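You operate a simulated robot arm through the tools that you are given. There is no shell and no other tool. Be economical: measure what you need, move in short steps, check, and stop when the job is done.

You run a simulated two-armed robot. Do the job below in one go: nothing can be reset, and whatever is moved stays where it is left.

TASK
Pick up the orange nozzle with one hand, pass it to the other hand and put it on the shelf under the taping machine.
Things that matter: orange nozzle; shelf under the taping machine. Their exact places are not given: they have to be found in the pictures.

The check looks at the end state, three seconds after you hand in, the way a careful person would. Anything else that was tipped, shoved, dropped, spilled or broken makes it a failure.

THE ROBOT
Two 7-joint arms with two-finger parallel grippers on one trunk, on a base that drives. Base frame: it is fixed to the floor where the robot stands at the start and does not move with it; the origin is under the middle of the robot, x ahead of it, y to its left, z up. Units: mm, degrees, N and s.
The left shoulder is at the start at [50, 209, 1196], the right one opposite. With the tool pointing down near the work surface each hand reaches from about 240 to 900 mm from the robot's upright axis, wherever it stands, measured 20 degrees to its own side. Places, roughly: shelf under the taping machine (57x23 cm) [480, -660, 360]. Payload 4.4 kg a hand.
Tool frame (each hand has its own): the origin (TCP) lies between the finger pads and is the grasp point; the fingertips stand 23 mm ahead of it; z points along the fingers, y is the line along which they close. The gripper opens to 94 mm. The fingers are 38 mm wide and 10 mm thick; the gripper's body (54 by 96 mm) begins 39 mm behind the TCP.
Orientation is told as [roll, pitch, yaw] about the base's x, y, z axes, in that order, counted from this pose: with the fingers straight down and closing along the base's y, the tool's x points along the base's -x, its y along +y and its z along -z.

THE INTERFACE
- The arms move only by the tool send_rows. It takes "left_plan", "right_plan" or both (then of equal length, played together; a hand with none holds still); each is a list of rows, each an object (a shift or turn left out is 0, a gripper value left out holds the last) with "offset": the shift along the tool's x, y, z in mm, a list of three; "rotation": the turn, a rotation vector about the tool's x, y, z in degrees, a list of three. In form: [{"offset": [tx, ty, tz], "rotation": [rx, ry, rz]}, ...]. A call has 1 to 10 rows; each row is the pose to reach, as a shift and turn from the pose commanded when the call began, along the tool's axes at that moment. "left_gripper" and "right_gripper" are, for a hand that has rows, the finger opening in mm, from 0 to 94, set as the call begins (left out, the last holds). A row lasts 0.2 s, in which the tool goes at most 50 mm and 8.6 degrees; a call with a longer step from one row to the next is refused whole, and so is a gripper value outside its range. A pose out of reach is approached as far as the arm can. The call stops where the force on the tool passes 40 N (or 10 N more than at its start, if that is more) or the arm is blocked; 0.2 s more then pass. Each finger travels about 108 mm/s and halts on what it meets, pressing with about 22 N; the grip force reading is that of the motor and also rises with nothing between the fingers. The clock runs only during rows and for 0.2 s after the last one: add rows that repeat a pose to give the fingers time. The reply holds the time, the measured pose of the TCP, the force on the tool along the base axes, the opening and the grip force, in the units named above and with some noise, with the torque about the TCP (base axes, N m) and any sound that the robot's microphone picked up, and new pictures: "views" is both (left out), scene, wrist or none (wrist: the cameras of the hands that moved).
- Cameras (640 x 400 px; columns grow to the right, rows downward): "scene" is now at [130, -54.4, 1353.8]; the picture's right is [-0.65, -0.76, 0.00], its down [-0.53, 0.45, -0.71] and it looks along [0.55, -0.46, -0.70] (base axes); focal length 244 px, centre (320, 200). "left" rides on the left gripper at [86, -16, -75] in its tool frame; the picture's right is [0.18, 0.98, 0.00], its down [-0.58, 0.11, -0.81] and it looks along [-0.79, 0.15, 0.59] (tool axes); focal length 243 px, centre (320, 200). "right" rides on the right gripper at [86, 16, -74] in its tool frame; the picture's right is [-0.18, 0.98, 0.00], its down [-0.58, -0.11, -0.81] and it looks along [-0.79, -0.15, 0.59] (tool axes); focal length 243 px, centre (320, 200).
- move_column(by): slides the trunk up (or, below 0, down) by that many mm; the arms and the scene camera ride with it, the base frame stays. It gives what a move gives, with no picture.
- steer(legs): drives the robot by 1 to 6 legs, each [ahead, left, turn to the left] in mm, mm and degrees, along the robot's own axes; the way and the turn of a leg run together, so that a leg with both is an arc; at most 1500 mm and 180 degrees a leg. The arms and the cameras ride along, it lands a little off, and it stops where it bumps. It gives what a move gives, and a new picture of the scene camera.
- aim_head(pan, tilt): turns the head with the scene camera to pan (to the left, within 80 degrees either way) and tilt (down, from -29 to 69), counted from straight ahead of the robot. It gives what a move gives, and a new picture of the scene camera.
- locate(camera, pixels): for up to 12 pixels [column, row] of the newest picture of that camera ("zoom" is the newest enlarged one), the place [x, y, z] in the base frame of the surface seen there, good to about 3 mm. No time passes.
- zoom(camera, box): a new picture of the part [left, top, right, bottom] of that camera's present view, enlarged. No time passes.
- finish_job(): hands the job in; it is judged then, once.

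Keep the steps short. Do not move on a guess: measure, check each grasp and each placing, and mend mistakes. In all there are 80 turns and 260 pictures (those below and enlarged ones count). Leave the grippers open and the arms clear of the work at the hand-in unless told otherwise, and finish with a single line.

The tools are called after ">>>" by a JSON object that holds its "name" and its "arguments". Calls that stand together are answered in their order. send_rows: Moves the arms, as the interface text tells. Its arguments: {"type":"object","properties":{"left_plan":{"type":"array","items":{"type":"object","properties":{"offset":{"type":"array","items":{"type":"number"}},"rotation":{"type":"array","items":{"type":"number"}}}}},"left_gripper":{"type":"number"},"right_plan":{"type":"array","items":{"type":"object","properties":{"offset":{"type":"array","items":{"type":"number"}},"rotation":{"type":"array","items":{"type":"number"}}}}},"right_gripper":{"type":"number"},"views":{"type":"string","enum":["both","scene","wrist","none"]}},"required":[]} The other tools are called the same way: move_column (by) slides the trunk up or down; steer (legs) drives the base; aim_head (pan, tilt) turns the head that bears the scene camera; locate (camera, pixels) gives the place of the surface under pixels of a picture; zoom (camera, box) takes an enlarged picture of a part of a camera's view; finish_job () hands the job in.

At the start:

```text
clock: 0.0
left_eef_pos: [647.7, -27.3, 1096.1]
left_orientation: [0.0, 0.0, 0.0]
left_wrist_force: [-0.6, 0.2, 0.3]
left_moment: [0.01, -0.01, 0.03]
left_gripper_width: 94.0
left_grip_force: 0.1
right_eef_pos: [319.0, -440.9, 1169.9]
right_orientation: [-0.1, 0.0, -0.1]
right_wrist_force: [-0.4, 1.0, -0.4]
right_moment: [0.01, 0.01, 0.04]
right_gripper_width: 93.8
right_grip_force: 0.0
trunk travel left (down, up): [-275.0, 288.0]
robot x, y, heading: [1.3, 0.8, 0.0]
head pan, tilt: [-40.3, 44.4]
```

scene: 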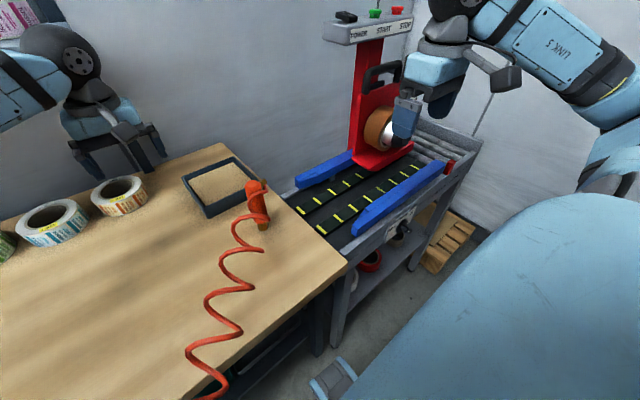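
right: 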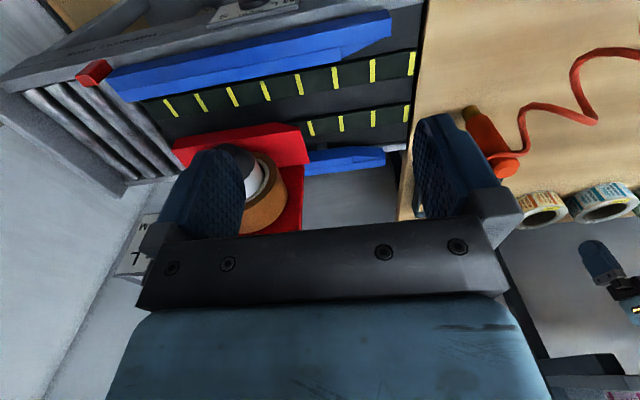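
left: 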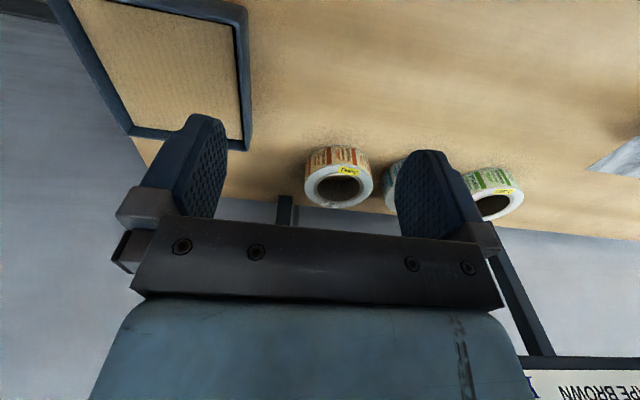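

I see an orange thing with a coiled hose near pixel (258,205) on the table. I'll enlarge it and the shelf region, and measure them.

>>> {"name": "zoom", "arguments": {"camera": "scene", "box": [180, 140, 320, 260]}}

>>> {"name": "zoom", "arguments": {"camera": "scene", "box": [300, 180, 500, 340]}}

>>> {"name": "locate", "arguments": {"camera": "scene", "pixels": [[255, 185], [258, 200], [264, 215], [264, 226], [240, 245], [225, 390], [290, 250], [345, 265], [330, 345], [365, 268], [390, 270], [440, 240]]}}

```text
3.33 times, centred on (250, 200) of scene
```

zoom: 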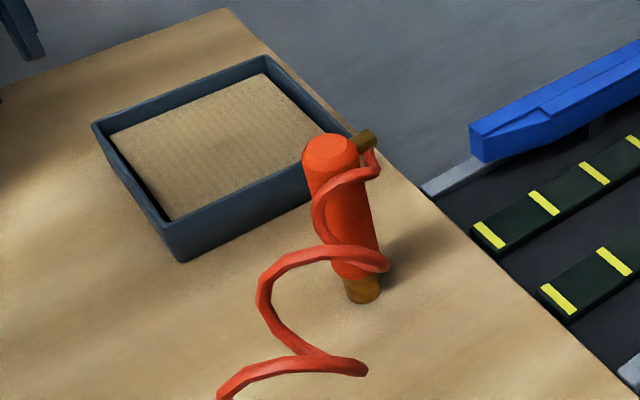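

```text
2.50 times, centred on (400, 260) of scene
```

zoom: 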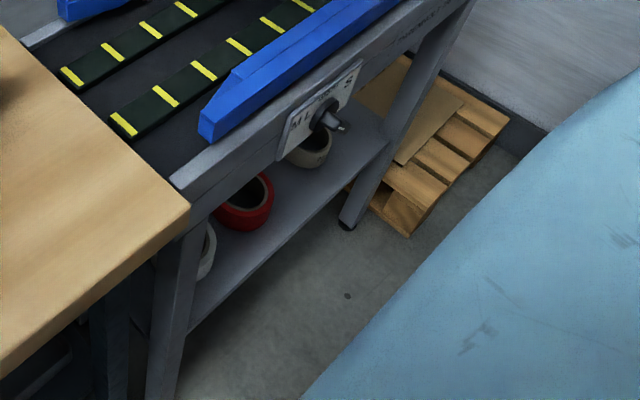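

```text
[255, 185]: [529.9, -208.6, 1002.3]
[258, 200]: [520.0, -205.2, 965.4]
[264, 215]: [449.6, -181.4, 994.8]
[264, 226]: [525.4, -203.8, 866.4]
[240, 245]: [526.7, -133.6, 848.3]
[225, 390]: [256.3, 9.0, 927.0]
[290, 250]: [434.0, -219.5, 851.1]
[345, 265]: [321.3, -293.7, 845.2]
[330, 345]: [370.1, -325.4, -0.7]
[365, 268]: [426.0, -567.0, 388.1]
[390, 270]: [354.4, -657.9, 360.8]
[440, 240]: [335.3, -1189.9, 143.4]
```

The nozzle seems to stand upright, with a coiled hose. I'll look at it from the right wrist view, and turn the head to follow the hose.

>>> {"name": "zoom", "arguments": {"camera": "right", "box": [420, 60, 640, 200]}}

>>> {"name": "aim_head", "arguments": {"pan": 10, "tilt": 45}}

```text
2.86 times, centred on (530, 130) of right
```

zoom: 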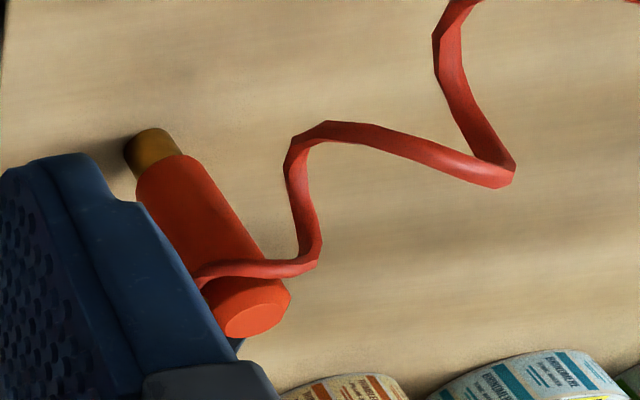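

```text
clock: 1.2
left_eef_pos: [646.6, -26.9, 1095.9]
left_orientation: [0.0, 0.0, -0.1]
left_wrist_force: [-0.5, -1.1, 0.1]
left_moment: [0.0, -0.03, 0.0]
left_gripper_width: 93.9
left_grip_force: 0.0
right_eef_pos: [320.5, -441.2, 1169.7]
right_orientation: [0.0, 0.0, 0.1]
right_wrist_force: [0.5, 0.2, 0.0]
right_moment: [0.02, 0.01, 0.01]
right_gripper_width: 94.0
right_grip_force: 0.1
trunk travel left (down, up): [-275.0, 288.0]
robot x, y, heading: [-1.6, 1.2, 0.2]
head pan, tilt: [10.0, 45.0]
```

scene: 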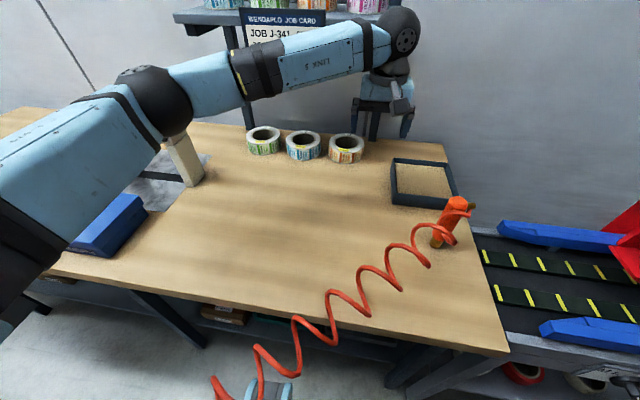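

The hose runs back toward the robot. I'll tilt down to find its far end.

>>> {"name": "locate", "arguments": {"camera": "scene", "pixels": [[458, 202], [470, 207], [452, 225], [440, 245], [434, 243], [448, 258], [395, 245], [330, 300], [295, 330], [255, 350], [213, 378], [500, 335]]}}

>>> {"name": "zoom", "arguments": {"camera": "scene", "box": [380, 170, 500, 270]}}

>>> {"name": "aim_head", "arguments": {"pan": 10, "tilt": 69}}

```text
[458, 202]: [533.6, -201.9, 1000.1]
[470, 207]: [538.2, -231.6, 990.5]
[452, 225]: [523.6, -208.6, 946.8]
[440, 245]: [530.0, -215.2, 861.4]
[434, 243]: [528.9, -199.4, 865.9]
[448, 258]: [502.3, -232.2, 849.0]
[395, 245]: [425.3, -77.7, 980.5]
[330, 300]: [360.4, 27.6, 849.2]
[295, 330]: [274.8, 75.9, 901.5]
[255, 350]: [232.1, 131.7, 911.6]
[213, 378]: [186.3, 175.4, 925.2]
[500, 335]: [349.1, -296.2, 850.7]
```

```text
4.00 times, centred on (440, 220) of scene
```

zoom: 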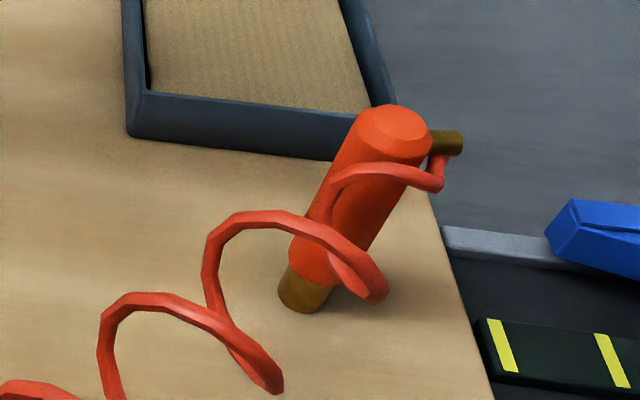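

```text
clock: 2.1
left_eef_pos: [646.9, -27.1, 1096.0]
left_orientation: [0.0, 0.0, 0.0]
left_wrist_force: [-0.1, 0.4, 0.2]
left_moment: [-0.01, -0.03, -0.03]
left_gripper_width: 93.9
left_grip_force: 0.0
right_eef_pos: [318.6, -441.3, 1169.3]
right_orientation: [-0.1, 0.0, 0.0]
right_wrist_force: [-0.5, -0.4, -0.3]
right_moment: [0.0, -0.01, -0.01]
right_gripper_width: 93.8
right_grip_force: 0.1
trunk travel left (down, up): [-275.0, 288.0]
robot x, y, heading: [1.3, 1.6, 0.1]
head pan, tilt: [10.0, 68.8]
```

scene: 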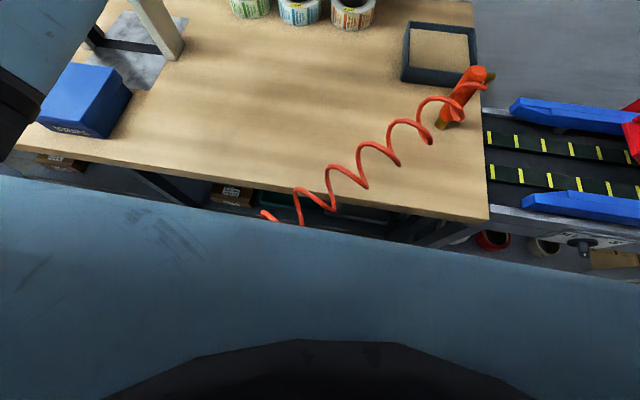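

>>> {"name": "locate", "arguments": {"camera": "scene", "pixels": [[263, 213], [300, 222], [275, 219], [477, 70], [490, 76], [470, 85], [455, 110], [442, 124]]}}

>>> {"name": "zoom", "arguments": {"camera": "scene", "box": [220, 150, 380, 250]}}

>>> {"name": "zoom", "arguments": {"camera": "scene", "box": [410, 50, 530, 150]}}

>>> {"name": "aim_head", "arguments": {"pan": -55, "tilt": 55}}

```text
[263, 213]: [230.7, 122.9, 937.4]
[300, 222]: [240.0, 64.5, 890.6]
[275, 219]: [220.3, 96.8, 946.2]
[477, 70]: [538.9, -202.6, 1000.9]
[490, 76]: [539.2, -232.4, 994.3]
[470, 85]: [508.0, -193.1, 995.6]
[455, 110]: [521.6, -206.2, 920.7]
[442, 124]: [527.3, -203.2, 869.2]
```

```text
4.00 times, centred on (300, 200) of scene
```

zoom: 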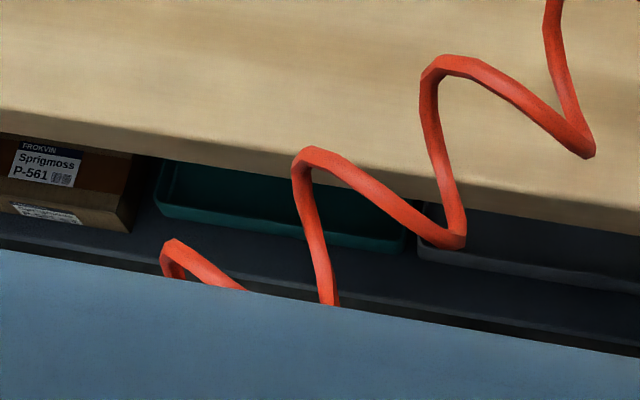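

```text
4.00 times, centred on (470, 100) of scene
```

zoom: 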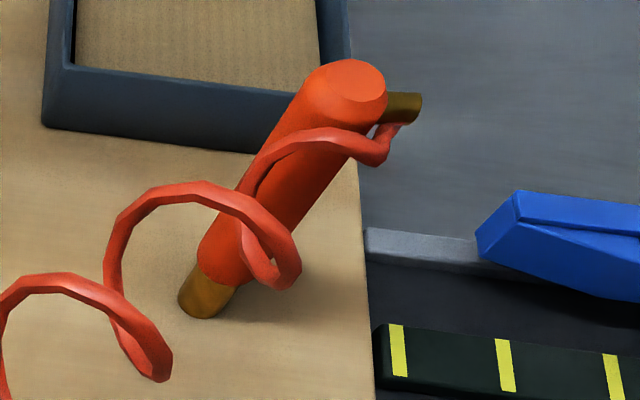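

```text
clock: 3.4
left_eef_pos: [646.6, -28.0, 1096.2]
left_orientation: [0.0, 0.0, 0.1]
left_wrist_force: [0.1, 0.1, 0.0]
left_moment: [0.0, 0.01, -0.01]
left_gripper_width: 94.1
left_grip_force: 0.1
right_eef_pos: [319.5, -441.9, 1170.3]
right_orientation: [0.0, 0.0, 0.0]
right_wrist_force: [0.2, -0.3, -0.3]
right_moment: [0.0, -0.02, -0.06]
right_gripper_width: 94.0
right_grip_force: 0.1
trunk travel left (down, up): [-275.0, 288.0]
robot x, y, heading: [1.4, -1.1, -0.1]
head pan, tilt: [-55.0, 55.0]
```

scene: 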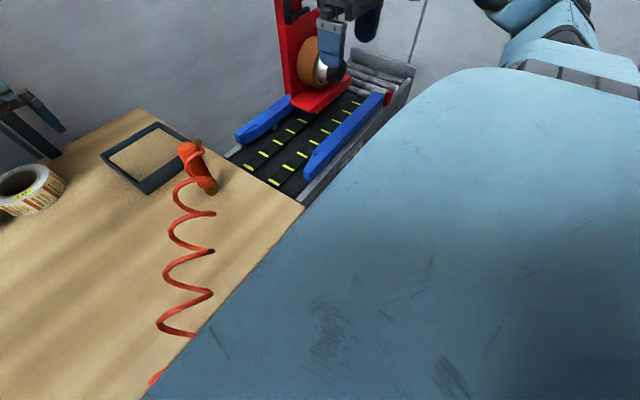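

The nozzle stands upright: bottom at z≈848, top at z≈1003, centre about (537,-208), and its barb points to -y. The left hand will take it from above with the fingers closing along x, clear of the barb. First I turn it and bring it over at a safe height.

>>> {"name": "send_rows", "arguments": {"left_plan": [{"offset": [11, -18, 0], "rotation": [0, 0, 8.5]}, {"offset": [22, -36, 0], "rotation": [0, 0, 17]}, {"offset": [33, -54, 0], "rotation": [0, 0, 25.5]}, {"offset": [44, -72, 0], "rotation": [0, 0, 34]}, {"offset": [55, -90, 0], "rotation": [0, 0, 42.5]}, {"offset": [66, -108, 0], "rotation": [0, 0, 51]}, {"offset": [77, -126, 0], "rotation": [0, 0, 59.5]}, {"offset": [88, -144, 0], "rotation": [0, 0, 68]}, {"offset": [99, -162, 0], "rotation": [0, 0, 76.5]}, {"offset": [110, -180, 0], "rotation": [0, 0, 85]}], "left_gripper": 94}}

```text
clock: 5.6
left_eef_pos: [529.9, -194.1, 1094.9]
left_orientation: [6.5, -6.9, -77.8]
left_wrist_force: [-0.8, -0.1, 0.0]
left_moment: [0.05, -0.04, -0.01]
left_gripper_width: 94.1
left_grip_force: 0.0
left hand out of reach, approached as far as the arm can: row 9, 10
right_eef_pos: [317.0, -441.2, 1169.0]
right_orientation: [0.0, -0.3, 0.1]
right_wrist_force: [-0.5, -0.3, 0.6]
right_moment: [0.02, -0.07, -0.02]
right_gripper_width: 94.1
right_grip_force: 0.0
trunk travel left (down, up): [-275.0, 288.0]
robot x, y, heading: [-3.3, -2.5, 0.1]
head pan, tilt: [-55.0, 55.0]
```

scene: 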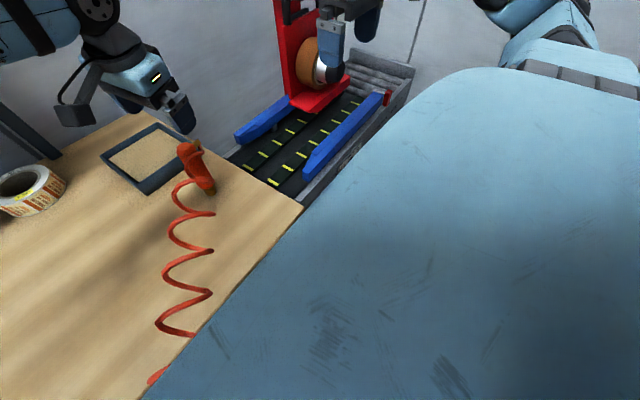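
left: 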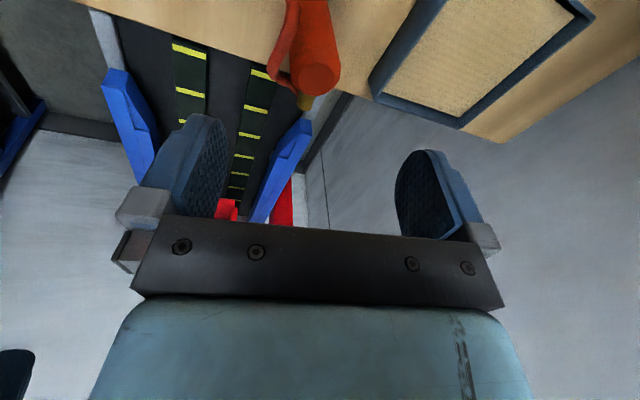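

The arm gets to yaw -78 here and hits a wrist limit. I'll back the left hand off and raise it, then turn the base a little to the right so that the nozzle lies more in front of the left arm.

>>> {"name": "send_rows", "arguments": {"left_plan": [{"offset": [25, 0, -15], "rotation": [0, 0, -6]}, {"offset": [50, 0, -30], "rotation": [0, 0, -12]}, {"offset": [75, 0, -45], "rotation": [0, 0, -18]}, {"offset": [100, 0, -60], "rotation": [0, 0, -20]}], "views": "none"}}

>>> {"name": "aim_head", "arguments": {"pan": -20, "tilt": 60}}

>>> {"name": "steer", "arguments": {"legs": [[0, 0, -12]]}}

```text
clock: 6.6
left_eef_pos: [503.9, -87.5, 1142.9]
left_orientation: [3.5, -8.7, -57.7]
left_wrist_force: [-0.4, 0.0, 0.2]
left_moment: [-0.02, -0.01, -0.01]
left_gripper_width: 93.8
left_grip_force: 0.0
right_eef_pos: [319.8, -439.8, 1169.8]
right_orientation: [0.0, -0.1, 0.1]
right_wrist_force: [-0.2, 0.0, 0.3]
right_moment: [0.0, -0.01, -0.03]
right_gripper_width: 94.1
right_grip_force: 0.1
trunk travel left (down, up): [-275.0, 288.0]
robot x, y, heading: [-2.4, 3.5, -0.2]
head pan, tilt: [-55.0, 55.0]
```

```text
clock: 7.6
left_eef_pos: [504.3, -89.6, 1142.5]
left_orientation: [3.5, -8.6, -57.6]
left_wrist_force: [0.1, -0.2, 0.9]
left_moment: [-0.02, 0.0, 0.03]
left_gripper_width: 94.1
left_grip_force: 0.1
right_eef_pos: [319.1, -441.4, 1168.5]
right_orientation: [0.0, 0.0, 0.0]
right_wrist_force: [-0.8, -0.8, -0.2]
right_moment: [0.0, 0.0, 0.04]
right_gripper_width: 94.2
right_grip_force: 0.0
trunk travel left (down, up): [-275.0, 288.0]
robot x, y, heading: [0.7, 1.4, -0.1]
head pan, tilt: [-20.0, 60.0]
```

scene: 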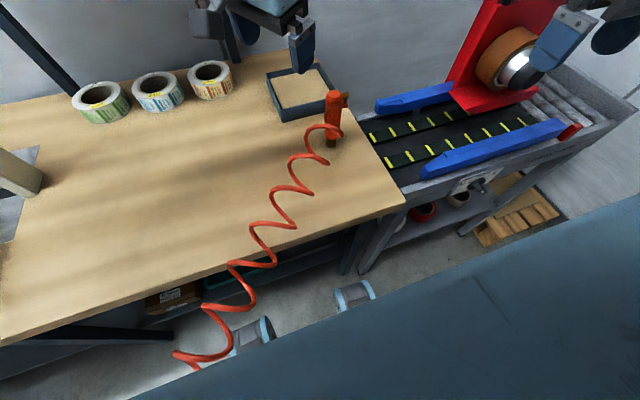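

```text
clock: 8.8
left_eef_pos: [475.2, -191.9, 1143.8]
left_orientation: [3.5, -8.6, -69.6]
left_wrist_force: [0.6, -0.5, -0.4]
left_moment: [-0.02, 0.0, -0.03]
left_gripper_width: 94.0
left_grip_force: 0.0
right_eef_pos: [219.3, -497.1, 1169.1]
right_orientation: [0.1, 0.0, -12.0]
right_wrist_force: [-0.6, -0.2, -0.8]
right_moment: [0.01, -0.02, 0.03]
right_gripper_width: 94.0
right_grip_force: 0.0
trunk travel left (down, up): [-275.0, 288.0]
robot x, y, heading: [1.4, 1.0, -12.1]
head pan, tilt: [-20.0, 60.0]
```

scene: 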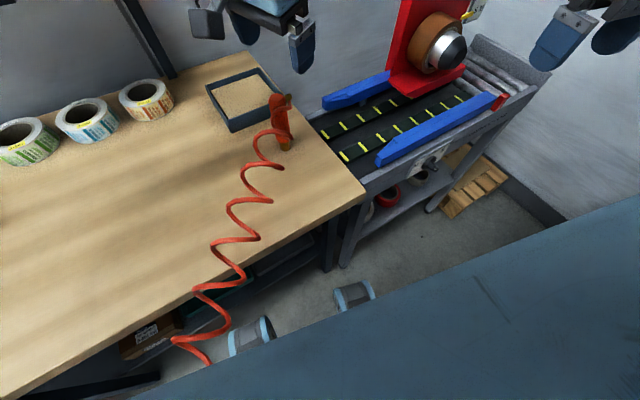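

The turn worked and the nozzle did not move. I'll check whether the hose's far end turned with the robot, and re-measure the nozzle.

>>> {"name": "locate", "arguments": {"camera": "scene", "pixels": [[175, 340], [209, 362], [200, 290], [225, 265], [278, 97], [290, 100], [282, 120], [285, 143], [355, 295], [250, 335]]}}

>>> {"name": "zoom", "arguments": {"camera": "scene", "box": [130, 280, 270, 390]}}

>>> {"name": "zoom", "arguments": {"camera": "scene", "box": [235, 80, 335, 160]}}

```text
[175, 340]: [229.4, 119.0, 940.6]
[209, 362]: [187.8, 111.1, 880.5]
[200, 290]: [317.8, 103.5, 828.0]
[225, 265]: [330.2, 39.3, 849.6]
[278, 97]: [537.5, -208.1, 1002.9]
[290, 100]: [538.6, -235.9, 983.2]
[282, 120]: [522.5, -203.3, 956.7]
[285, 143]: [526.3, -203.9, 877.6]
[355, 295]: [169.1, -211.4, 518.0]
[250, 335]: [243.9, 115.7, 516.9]
```

```text
3.64 times, centred on (200, 335) of scene
```

zoom: 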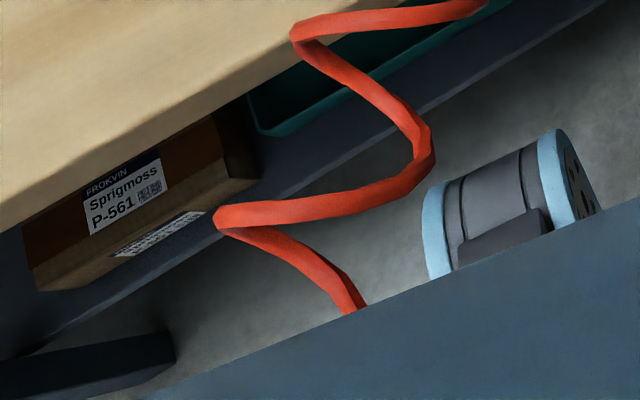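

```text
5.00 times, centred on (285, 120) of scene
```

zoom: 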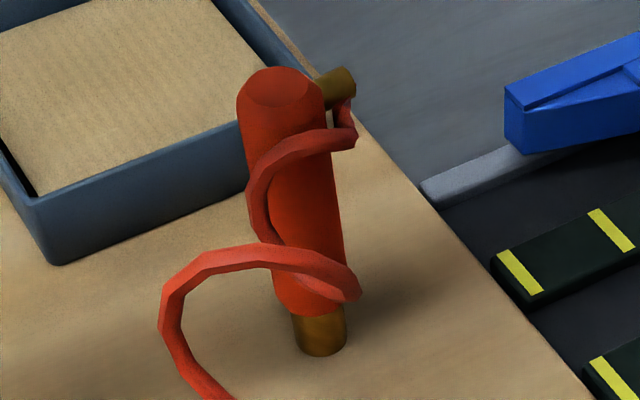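

The hose point near the robot stayed at (230,121,940), so the hose end is fixed to the room and doesn't ride with the robot. I'll turn another 8° for wrist margin.

>>> {"name": "steer", "arguments": {"legs": [[0, 0, -8]]}}

```text
clock: 9.8
left_eef_pos: [443.7, -255.6, 1143.3]
left_orientation: [3.5, -8.5, -77.5]
left_wrist_force: [-0.5, 0.4, 0.0]
left_moment: [0.02, -0.02, 0.02]
left_gripper_width: 94.2
left_grip_force: 0.1
right_eef_pos: [150.0, -523.5, 1169.2]
right_orientation: [0.1, 0.0, -19.9]
right_wrist_force: [-0.2, 0.2, -0.3]
right_moment: [-0.02, -0.01, 0.01]
right_gripper_width: 93.9
right_grip_force: 0.1
trunk travel left (down, up): [-275.0, 288.0]
robot x, y, heading: [3.0, -1.1, -19.8]
head pan, tilt: [-20.0, 60.0]
```

scene: 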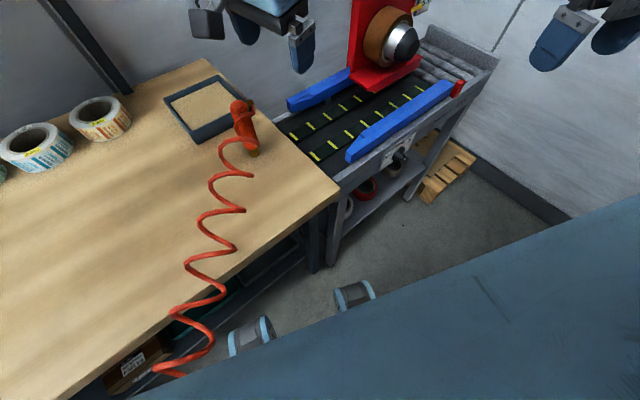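

The left hand's command frame equals its measured pose. I'll level it, set yaw to -85, and bring it over the nozzle at (537,-210) at z 1100.

>>> {"name": "send_rows", "arguments": {"left_plan": [{"offset": [7.6, 24.7, 11.3], "rotation": [1, 2.05, 1.9]}, {"offset": [15.2, 49.4, 22.6], "rotation": [2, 4.1, 3.8]}, {"offset": [22.8, 74.2, 34], "rotation": [3, 6.15, 5.8]}, {"offset": [30.4, 98.9, 45.3], "rotation": [4, 8.2, 7.7]}]}}

```text
clock: 10.8
left_eef_pos: [537.4, -211.2, 1099.5]
left_orientation: [0.0, -0.2, -85.0]
left_wrist_force: [-1.0, 0.3, -0.6]
left_moment: [-0.01, -0.01, 0.0]
left_gripper_width: 94.2
left_grip_force: 0.1
right_eef_pos: [150.0, -522.6, 1169.4]
right_orientation: [0.1, 0.0, -19.9]
right_wrist_force: [-0.2, 0.4, -0.4]
right_moment: [0.02, 0.03, 0.01]
right_gripper_width: 93.8
right_grip_force: 0.0
trunk travel left (down, up): [-275.0, 288.0]
robot x, y, heading: [-0.8, 2.5, -19.9]
head pan, tilt: [-20.0, 60.0]
```

scene: 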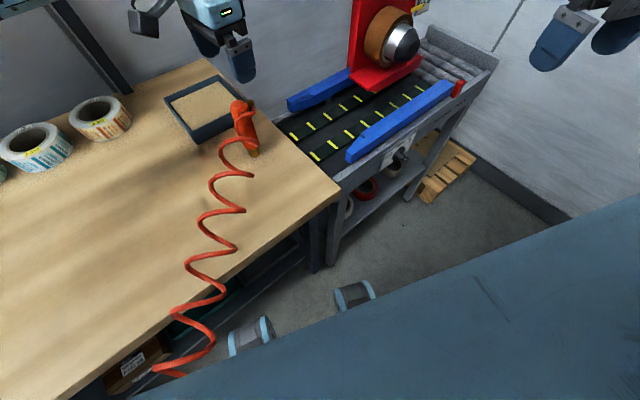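
left: 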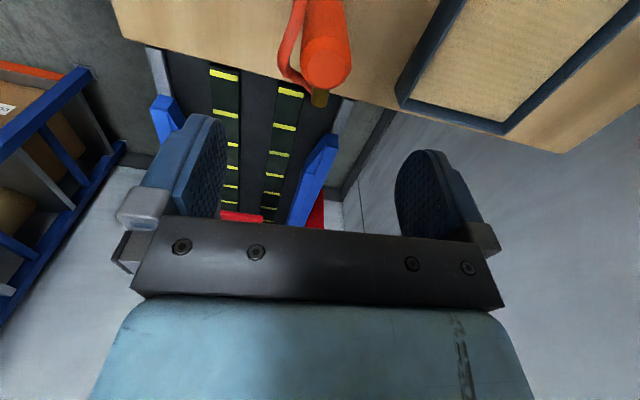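

The left hand is level above the nozzle. I'll go down to TCP z≈994 (fingertips ≈971), shifted 6 mm away from the barb.

>>> {"name": "send_rows", "arguments": {"left_plan": [{"offset": [6, 0, 30]}, {"offset": [6, 0, 60]}, {"offset": [6, 0, 85]}, {"offset": [6, 0, 105]}]}}

```text
clock: 11.8
left_eef_pos: [537.4, -206.6, 992.1]
left_orientation: [0.0, -0.2, -85.1]
left_wrist_force: [-0.7, -0.6, 0.2]
left_moment: [-0.01, -0.01, -0.02]
left_gripper_width: 94.1
left_grip_force: 0.1
right_eef_pos: [150.3, -523.0, 1169.8]
right_orientation: [0.0, 0.0, -20.0]
right_wrist_force: [0.5, 0.5, -0.3]
right_moment: [-0.02, -0.03, 0.0]
right_gripper_width: 93.9
right_grip_force: 0.1
trunk travel left (down, up): [-275.0, 288.0]
robot x, y, heading: [0.1, 1.5, -19.8]
head pan, tilt: [-20.0, 60.0]
```

scene: 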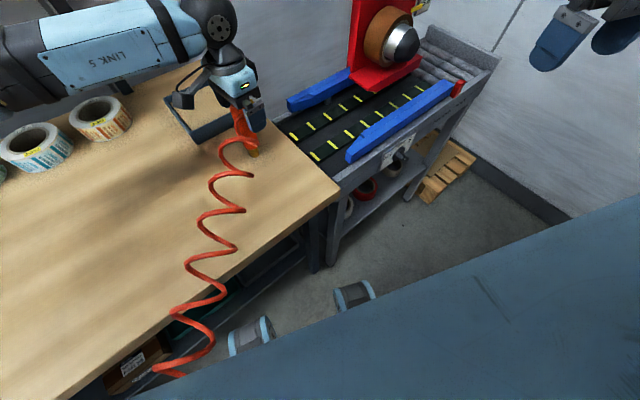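
left: 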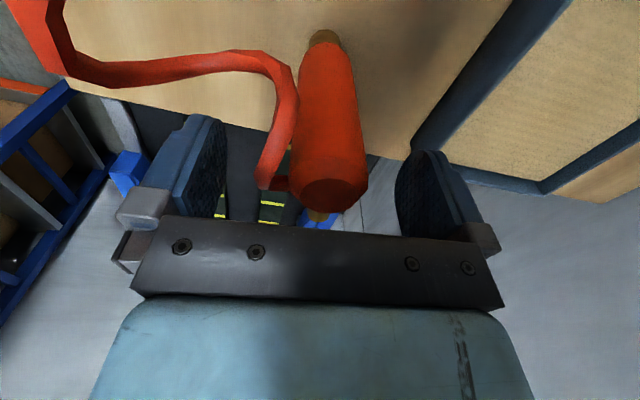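

The nozzle is between the fingers; the hose passes loosely on the left side of the picture. I'll close the gripper.

>>> {"name": "send_rows", "arguments": {"left_plan": [{}, {}, {}, {}, {}, {}], "left_gripper": 0}}

```text
clock: 13.2
left_eef_pos: [537.2, -207.9, 992.4]
left_orientation: [-0.1, -0.2, -85.0]
left_wrist_force: [2.5, 0.5, 0.3]
left_moment: [0.01, -0.25, 0.0]
left_gripper_width: 36.7
left_grip_force: 22.1
right_eef_pos: [150.7, -523.1, 1169.4]
right_orientation: [0.0, 0.0, -19.9]
right_wrist_force: [0.7, 0.4, -0.5]
right_moment: [-0.06, 0.0, -0.03]
right_gripper_width: 93.8
right_grip_force: 0.1
trunk travel left (down, up): [-275.0, 288.0]
robot x, y, heading: [1.8, -2.1, -19.8]
head pan, tilt: [-20.0, 60.0]
```

scene: 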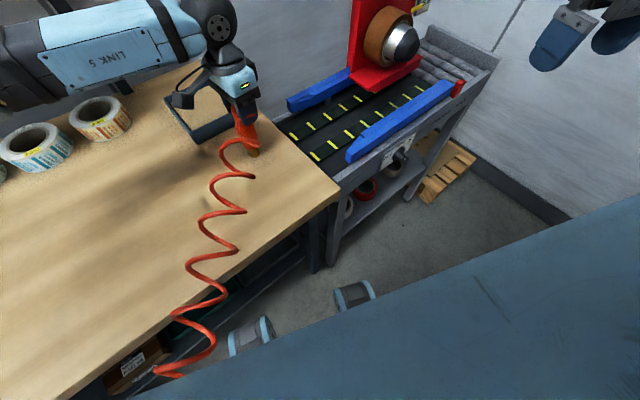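
left: 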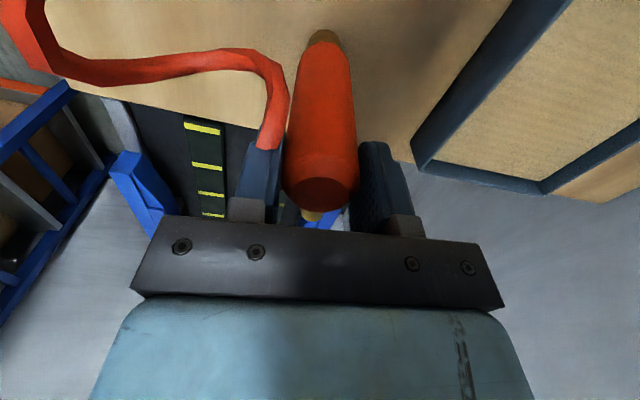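

Gripped: opening 36.7 mm, 22 N. I'll lift 150 mm in steps and watch the force for any hose pull.

>>> {"name": "send_rows", "arguments": {"left_plan": [{"offset": [0, 0, -15]}, {"offset": [0, 0, -35]}, {"offset": [0, 0, -60]}, {"offset": [0, 0, -90]}, {"offset": [0, 0, -120]}, {"offset": [0, 0, -150]}]}}

```text
clock: 14.6
left_eef_pos: [539.8, -206.1, 1143.3]
left_orientation: [0.1, -0.3, -85.0]
left_wrist_force: [0.5, -0.2, -2.2]
left_moment: [-0.03, -0.03, -0.03]
left_gripper_width: 36.4
left_grip_force: 21.6
right_eef_pos: [148.6, -523.8, 1168.4]
right_orientation: [-0.1, -0.1, -20.0]
right_wrist_force: [0.2, 0.0, -0.5]
right_moment: [-0.05, 0.02, -0.01]
right_gripper_width: 94.1
right_grip_force: 0.1
trunk travel left (down, up): [-275.0, 288.0]
robot x, y, heading: [3.4, -0.9, -20.0]
head pan, tilt: [-20.0, 60.0]
```

scene: 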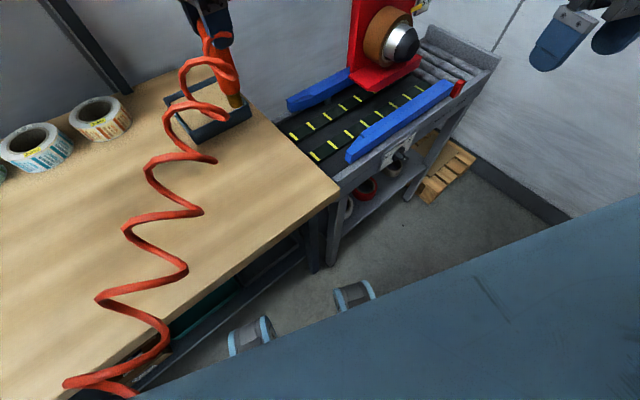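
left: 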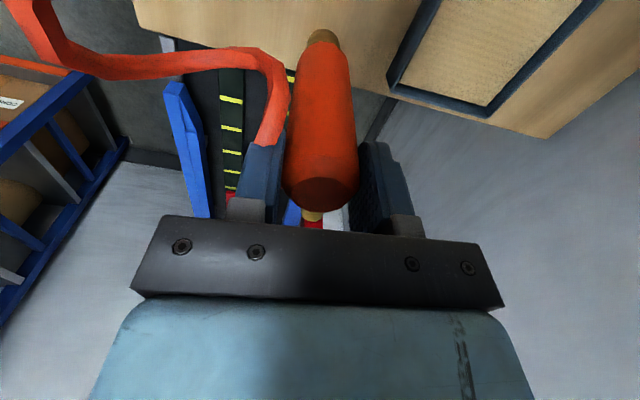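

Lifted with about 2 N of weight and almost no hose pull. The nozzle bottom is now at z≈999. I'll bring the right hand, open, to a staging pose 140 mm short of the nozzle's lower body, pitched -55° and yawed +20°.

>>> {"name": "send_rows", "arguments": {"right_plan": [{"offset": [-14.9, 33.9, 10.4], "rotation": [-1.92, -5.27, -3.69]}, {"offset": [-29.8, 67.9, 20.8], "rotation": [-3.84, -10.54, -7.37]}, {"offset": [-44.7, 101.8, 31.2], "rotation": [-5.75, -15.81, -11.06]}, {"offset": [-59.6, 135.8, 41.6], "rotation": [-7.67, -21.08, -14.74]}, {"offset": [-74.5, 169.7, 52], "rotation": [-9.59, -26.35, -18.43]}, {"offset": [-89.3, 203.6, 62.4], "rotation": [-11.51, -31.62, -22.11]}, {"offset": [-104.2, 237.6, 72.8], "rotation": [-13.43, -36.89, -25.8]}, {"offset": [-119.1, 271.5, 83.2], "rotation": [-15.34, -42.16, -29.48]}, {"offset": [-134, 305.5, 93.6], "rotation": [-17.26, -47.43, -33.17]}, {"offset": [-148.9, 339.4, 104], "rotation": [-19.18, -52.7, -36.85]}], "right_gripper": 94}}

```text
clock: 16.8
left_eef_pos: [541.8, -206.1, 1142.9]
left_orientation: [0.0, -0.1, -85.0]
left_wrist_force: [0.8, 0.4, -2.5]
left_moment: [-0.03, 0.02, -0.02]
left_gripper_width: 36.5
left_grip_force: 22.2
right_eef_pos: [407.1, -254.1, 1062.4]
right_orientation: [0.1, -55.0, 20.0]
right_wrist_force: [-0.1, 0.0, 0.8]
right_moment: [-0.05, 0.0, -0.02]
right_gripper_width: 94.3
right_grip_force: 0.1
right hand out of reach, approached as far as the arm can: row 4, 5, 6, 7
trunk travel left (down, up): [-275.0, 288.0]
robot x, y, heading: [2.0, -2.2, -19.8]
head pan, tilt: [-20.0, 60.0]
```

scene: 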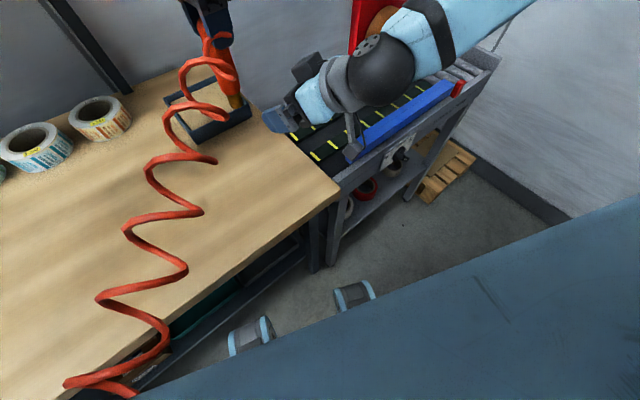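
right: 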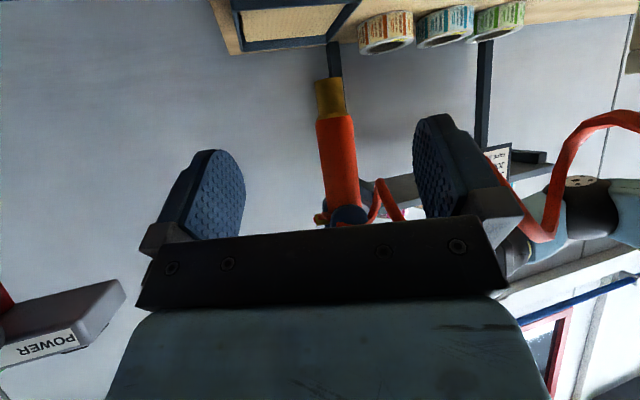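

The pose is reached. The right camera, upside down, shows the nozzle between the fingers with its brown tip at (330,100). I'll measure the nozzle from here.

>>> {"name": "locate", "arguments": {"camera": "right", "pixels": [[329, 83], [330, 105], [333, 122], [335, 150], [340, 190], [322, 150], [350, 150], [345, 215]]}}

```text
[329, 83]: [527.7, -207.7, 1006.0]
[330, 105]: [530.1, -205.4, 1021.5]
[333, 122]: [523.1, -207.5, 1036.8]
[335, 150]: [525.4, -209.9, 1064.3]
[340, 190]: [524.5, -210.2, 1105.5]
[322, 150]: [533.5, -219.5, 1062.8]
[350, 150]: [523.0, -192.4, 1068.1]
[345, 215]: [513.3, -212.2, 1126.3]
```

The axis is at about (541,-205), and the orange body starts at z≈1031. I'll move the right hand horizontally onto it at z≈1066; the left fingertips are at z≈1120, above.

>>> {"name": "send_rows", "arguments": {"right_plan": [{"offset": [-17, 0, 23]}, {"offset": [-34, 0, 46]}, {"offset": [-51, 0, 69]}, {"offset": [-64, 0, 86.5]}, {"offset": [-74, 0, 100]}, {"offset": [-80, 0, 108]}, {"offset": [-84.8, 0, 114.8]}]}}

```text
clock: 18.4
left_eef_pos: [540.0, -204.9, 1144.1]
left_orientation: [0.0, -0.2, -85.0]
left_wrist_force: [-0.5, 0.0, -2.0]
left_moment: [0.0, 0.0, 0.01]
left_gripper_width: 36.5
left_grip_force: 22.0
right_eef_pos: [511.3, -244.5, 1083.1]
right_orientation: [0.0, -55.0, 20.0]
right_wrist_force: [0.3, 0.2, 1.2]
right_moment: [-0.02, -0.02, 0.0]
right_gripper_width: 93.8
right_grip_force: 0.0
right hand out of reach, approached as far as the arm can: row 3, 4, 5, 6, 7
trunk travel left (down, up): [-275.0, 288.0]
robot x, y, heading: [0.2, -0.9, -20.0]
head pan, tilt: [-20.0, 60.0]
```

scene: 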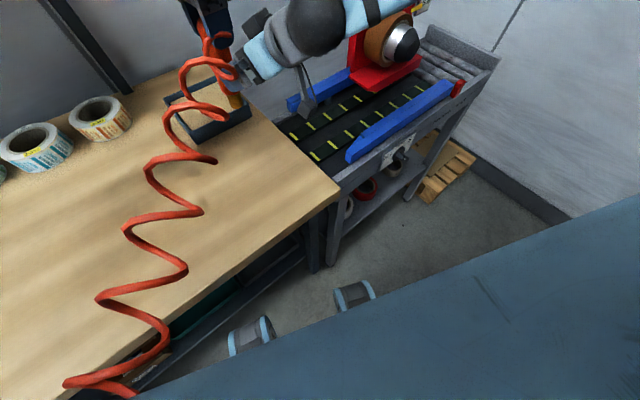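
right: 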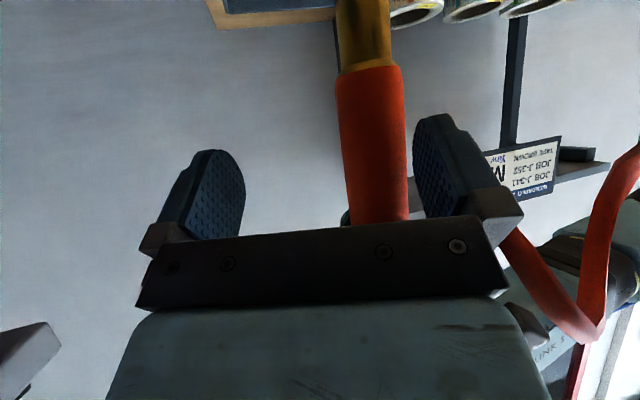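

The right hand ran out of reach at (511,-244,1083) without touching anything. I'll back it off to an easy pose at (440,-242,1066), then bring the nozzle to it with the left hand.

>>> {"name": "send_rows", "arguments": {"right_plan": [{"offset": [13, 7, -11.1]}, {"offset": [26, 13.4, -22.2]}, {"offset": [39, 20, -33.3]}, {"offset": [51.9, 26.7, -44.4]}], "views": "wrist"}}

```text
clock: 19.4
left_eef_pos: [540.1, -204.9, 1143.8]
left_orientation: [0.0, -0.2, -85.0]
left_wrist_force: [0.0, -0.2, -1.4]
left_moment: [-0.01, -0.01, 0.0]
left_gripper_width: 36.3
left_grip_force: 22.1
right_eef_pos: [442.7, -242.2, 1071.7]
right_orientation: [0.0, -55.0, 20.0]
right_wrist_force: [-0.3, 0.4, 0.3]
right_moment: [0.03, -0.04, 0.04]
right_gripper_width: 93.9
right_grip_force: 0.1
trunk travel left (down, up): [-275.0, 288.0]
robot x, y, heading: [-0.1, -1.0, -20.1]
head pan, tilt: [-20.0, 60.0]
```

right: 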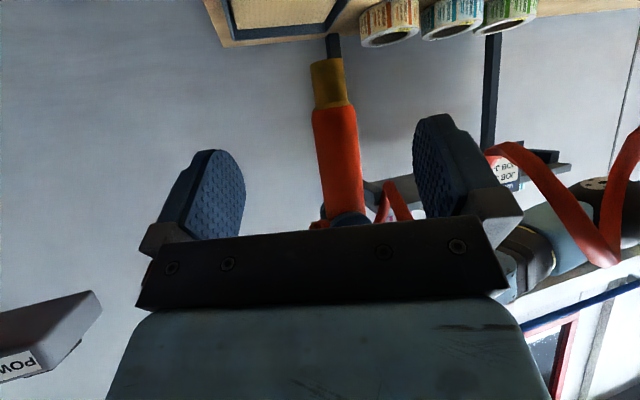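

The right hand is at (443,-242,1072). I'll move the left hand with the nozzle to (443,-241), raised 8 mm, so the nozzle slides between the right fingers.

>>> {"name": "send_rows", "arguments": {"left_plan": [{"offset": [-2, -5, -8]}, {"offset": [-7, -25, -8]}, {"offset": [-12.6, -45, -8]}, {"offset": [-18, -65, -8]}, {"offset": [-22.5, -80, -8]}, {"offset": [-25.5, -91, -8]}, {"offset": [-28, -99.8, -8]}]}}

>>> {"name": "zoom", "arguments": {"camera": "right", "box": [140, 0, 540, 250]}}

```text
clock: 20.8
left_eef_pos: [460.3, -232.8, 1153.6]
left_orientation: [0.5, 0.2, -84.1]
left_wrist_force: [4.2, 2.8, -2.4]
left_moment: [0.0, -0.07, 0.02]
left_gripper_width: 36.1
left_grip_force: 22.0
right_eef_pos: [441.9, -244.1, 1070.0]
right_orientation: [0.1, -54.8, 19.8]
right_wrist_force: [-5.5, -2.7, 0.4]
right_moment: [0.22, -0.36, -0.03]
right_gripper_width: 93.9
right_grip_force: 0.1
trunk travel left (down, up): [-275.0, 288.0]
robot x, y, heading: [-1.6, 3.3, -20.1]
head pan, tilt: [-20.0, 60.0]
stopped in row 6 (left hand): the force on the tool passed its limit at 51 N (the readings are from after the stop); the commanded pose is now the measured one
```

scene: 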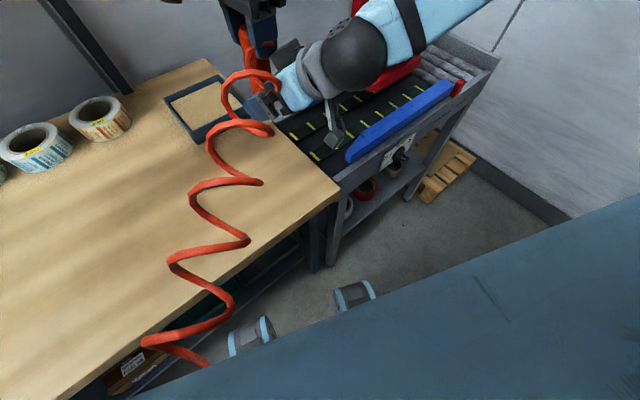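
left: 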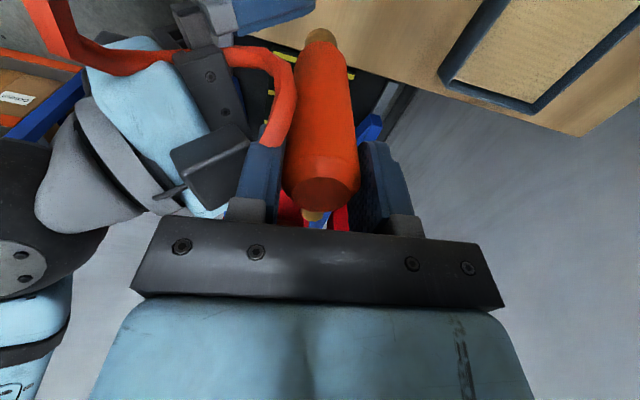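

```text
1.60 times, centred on (340, 125) of right
```

zoom: 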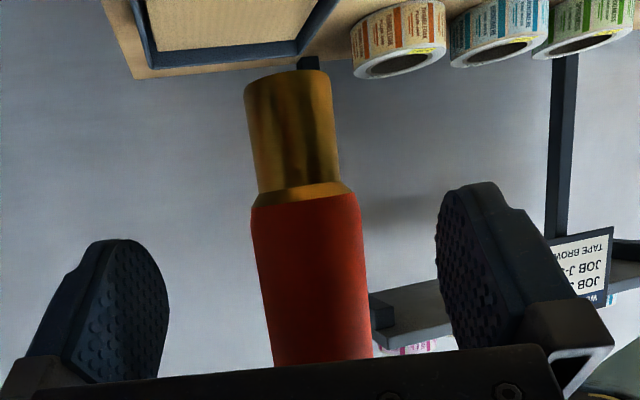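

The left hand met the right hand 18 mm short. A dark block on top of the right gripper, near (210,165) in the left picture, looks close to the left finger. I'll measure it.

>>> {"name": "zoom", "arguments": {"camera": "left", "box": [140, 0, 400, 240]}}

>>> {"name": "locate", "arguments": {"camera": "left", "pixels": [[180, 152], [240, 145], [210, 165], [215, 205], [190, 60], [225, 100], [240, 120], [235, 15], [275, 10], [262, 160], [205, 40], [318, 35]]}}

```text
1.67 times, centred on (270, 120) of left
```

zoom: 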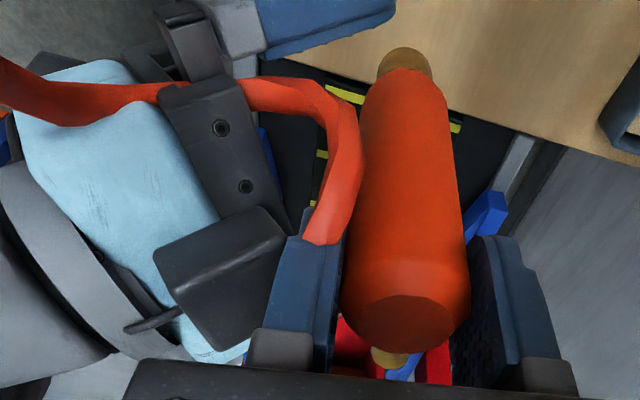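

```text
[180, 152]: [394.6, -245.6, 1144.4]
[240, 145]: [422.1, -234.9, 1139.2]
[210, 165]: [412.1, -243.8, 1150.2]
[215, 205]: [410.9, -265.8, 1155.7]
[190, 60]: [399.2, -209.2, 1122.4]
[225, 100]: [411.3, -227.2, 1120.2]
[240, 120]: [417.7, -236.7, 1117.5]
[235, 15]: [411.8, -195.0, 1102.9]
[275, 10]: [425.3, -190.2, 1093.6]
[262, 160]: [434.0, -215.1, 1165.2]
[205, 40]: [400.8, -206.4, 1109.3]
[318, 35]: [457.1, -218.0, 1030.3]
```

Block extents put its corner at the left finger and the nozzle at pitch -55. At pitch -75 it clears by about 9 mm. I'll back the left hand off 65 mm, then pitch the right hand 20° more about its TCP.

>>> {"name": "send_rows", "arguments": {"left_plan": [{"offset": [5, 20, 0]}, {"offset": [11, 42, 0]}, {"offset": [16, 62, 0]}], "views": "none"}}

>>> {"name": "send_rows", "arguments": {"right_plan": [{"rotation": [0, -7, 0]}, {"rotation": [0, -14, 0]}, {"rotation": [0, -20, 0]}], "views": "wrist"}}

```text
clock: 21.6
left_eef_pos: [521.1, -208.1, 1154.8]
left_orientation: [0.4, 0.1, -84.2]
left_wrist_force: [0.2, -0.2, -2.2]
left_moment: [0.0, 0.01, 0.02]
left_gripper_width: 36.2
left_grip_force: 22.1
right_eef_pos: [441.7, -242.1, 1070.3]
right_orientation: [0.2, -54.7, 19.9]
right_wrist_force: [-0.1, -0.1, 0.4]
right_moment: [-0.02, 0.0, 0.02]
right_gripper_width: 93.9
right_grip_force: 0.2
trunk travel left (down, up): [-275.0, 288.0]
robot x, y, heading: [-0.6, 0.2, -20.0]
head pan, tilt: [-20.0, 60.0]
```

```text
clock: 22.4
left_eef_pos: [520.7, -208.9, 1153.4]
left_orientation: [0.3, 0.1, -84.2]
left_wrist_force: [0.6, -0.5, -2.5]
left_moment: [0.04, -0.01, -0.05]
left_gripper_width: 36.4
left_grip_force: 22.5
right_eef_pos: [445.9, -245.2, 1158.1]
right_orientation: [0.3, -72.7, 19.6]
right_wrist_force: [-0.2, -0.2, 0.3]
right_moment: [0.02, 0.01, 0.02]
right_gripper_width: 93.8
right_grip_force: 0.1
right hand out of reach, approached as far as the arm can: row 2, 3
trunk travel left (down, up): [-275.0, 288.0]
robot x, y, heading: [-0.5, 3.0, -19.8]
head pan, tilt: [-20.0, 60.0]
```

right: 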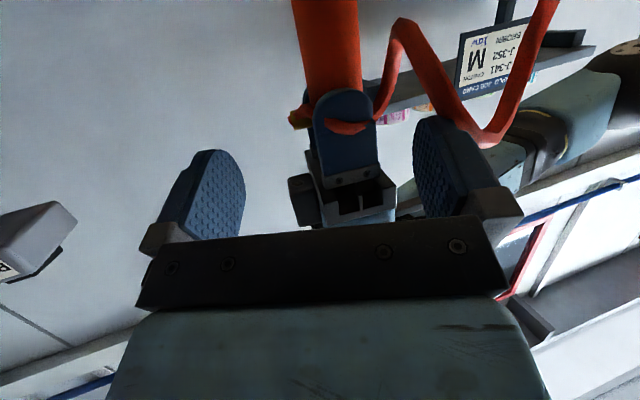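

That pitch pulls the right hand up to z 1158, so I need a different geometry: right hand at yaw 0, pitch -58, and left hand at yaw 0 so that its fingers lie across the approach line. First the right hand withdraws.

>>> {"name": "send_rows", "arguments": {"right_plan": [{"offset": [21, 10.6, -15.3], "rotation": [3.6, 2.9, 1.6]}, {"offset": [42, 21.2, -30.5], "rotation": [7.2, 5.8, 3.3]}, {"offset": [63, 31.8, -45.8], "rotation": [10.7, 8.8, 4.9]}, {"offset": [84, 42.4, -61], "rotation": [14.3, 11.7, 6.6]}, {"offset": [105.5, 53, -76.3], "rotation": [17.9, 14.6, 8.2]}], "views": "none"}}

>>> {"name": "send_rows", "arguments": {"left_plan": [{"rotation": [0, 0, -8.4]}, {"rotation": [0, 0, -16.8]}, {"rotation": [0, 0, -25.2]}, {"rotation": [0, 0, -33.6]}, {"rotation": [0, 0, -42]}, {"rotation": [0, 0, -50.4]}, {"rotation": [0, 0, -58.8]}, {"rotation": [0, 0, -67.2]}, {"rotation": [0, 0, -75.6]}, {"rotation": [0, 0, -84]}]}}

```text
clock: 23.6
left_eef_pos: [521.4, -208.8, 1154.0]
left_orientation: [0.5, 0.2, -84.2]
left_wrist_force: [0.0, -0.3, -1.8]
left_moment: [0.0, 0.03, -0.03]
left_gripper_width: 35.9
left_grip_force: 22.2
right_eef_pos: [378.0, -241.1, 1078.9]
right_orientation: [1.7, -59.9, -1.0]
right_wrist_force: [0.8, -0.3, 0.6]
right_moment: [-0.01, 0.0, 0.0]
right_gripper_width: 94.2
right_grip_force: 0.0
right hand out of reach, approached as far as the arm can: row 1, 3, 4, 5
trunk travel left (down, up): [-275.0, 288.0]
robot x, y, heading: [2.7, 0.5, -19.9]
head pan, tilt: [-20.0, 60.0]
```

```text
clock: 25.8
left_eef_pos: [519.5, -212.5, 1154.2]
left_orientation: [0.2, -0.4, -0.1]
left_wrist_force: [0.2, -1.0, -1.8]
left_moment: [-0.04, 0.0, 0.01]
left_gripper_width: 36.0
left_grip_force: 22.5
right_eef_pos: [377.9, -242.0, 1079.0]
right_orientation: [1.7, -59.8, -1.0]
right_wrist_force: [-0.3, 0.6, -0.6]
right_moment: [-0.02, 0.02, -0.01]
right_gripper_width: 94.2
right_grip_force: 0.1
trunk travel left (down, up): [-275.0, 288.0]
robot x, y, heading: [2.1, -0.2, -20.1]
head pan, tilt: [-20.0, 60.0]
```

scene: 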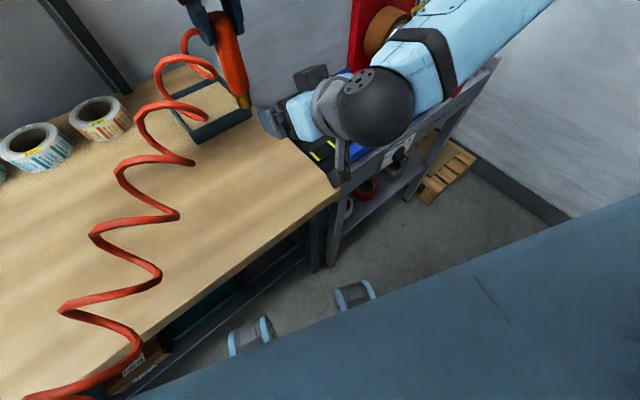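
left: 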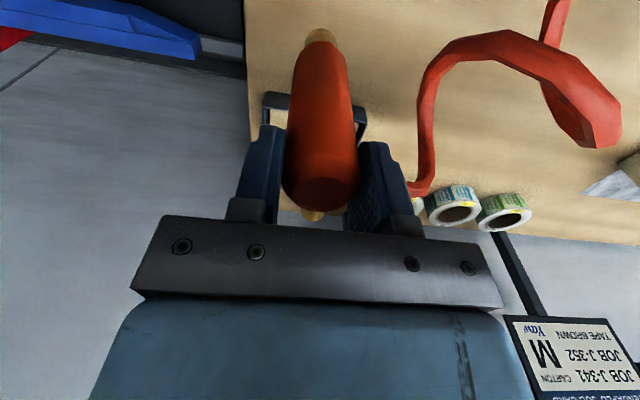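

Both hands are turned as planned. The right hand advances to (430,-240,1070).

>>> {"name": "send_rows", "arguments": {"right_plan": [{"offset": [-9, 1.5, 25]}, {"offset": [-18.2, 3, 49.5]}], "views": "wrist"}}

```text
clock: 26.4
left_eef_pos: [518.9, -211.1, 1154.6]
left_orientation: [0.2, -0.4, -0.2]
left_wrist_force: [0.6, -1.0, -1.8]
left_moment: [-0.01, -0.01, 0.01]
left_gripper_width: 36.2
left_grip_force: 22.1
right_eef_pos: [427.0, -251.9, 1077.6]
right_orientation: [1.8, -59.9, -1.1]
right_wrist_force: [-0.2, 0.4, -0.2]
right_moment: [0.04, 0.04, -0.01]
right_gripper_width: 94.2
right_grip_force: 0.2
right hand out of reach, approached as far as the arm can: row 1, 2
trunk travel left (down, up): [-275.0, 288.0]
robot x, y, heading: [-2.2, 4.0, -20.0]
head pan, tilt: [-20.0, 60.0]
```

right: 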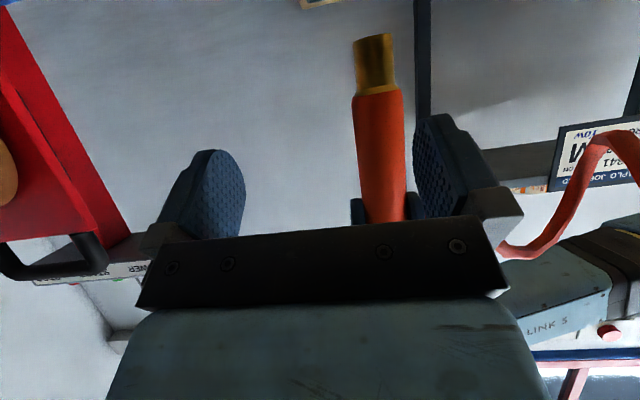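

The right hand holds at (427,-252,1078). I'll measure the nozzle's axis before bringing it in.

>>> {"name": "locate", "arguments": {"camera": "right", "pixels": [[375, 40], [378, 92], [379, 130], [381, 170], [384, 205], [362, 150], [398, 150]]}}

```text
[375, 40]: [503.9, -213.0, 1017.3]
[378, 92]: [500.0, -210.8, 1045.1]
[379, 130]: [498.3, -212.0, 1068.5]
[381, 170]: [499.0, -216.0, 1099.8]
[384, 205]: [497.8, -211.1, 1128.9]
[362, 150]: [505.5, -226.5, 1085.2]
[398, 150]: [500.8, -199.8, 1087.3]
```

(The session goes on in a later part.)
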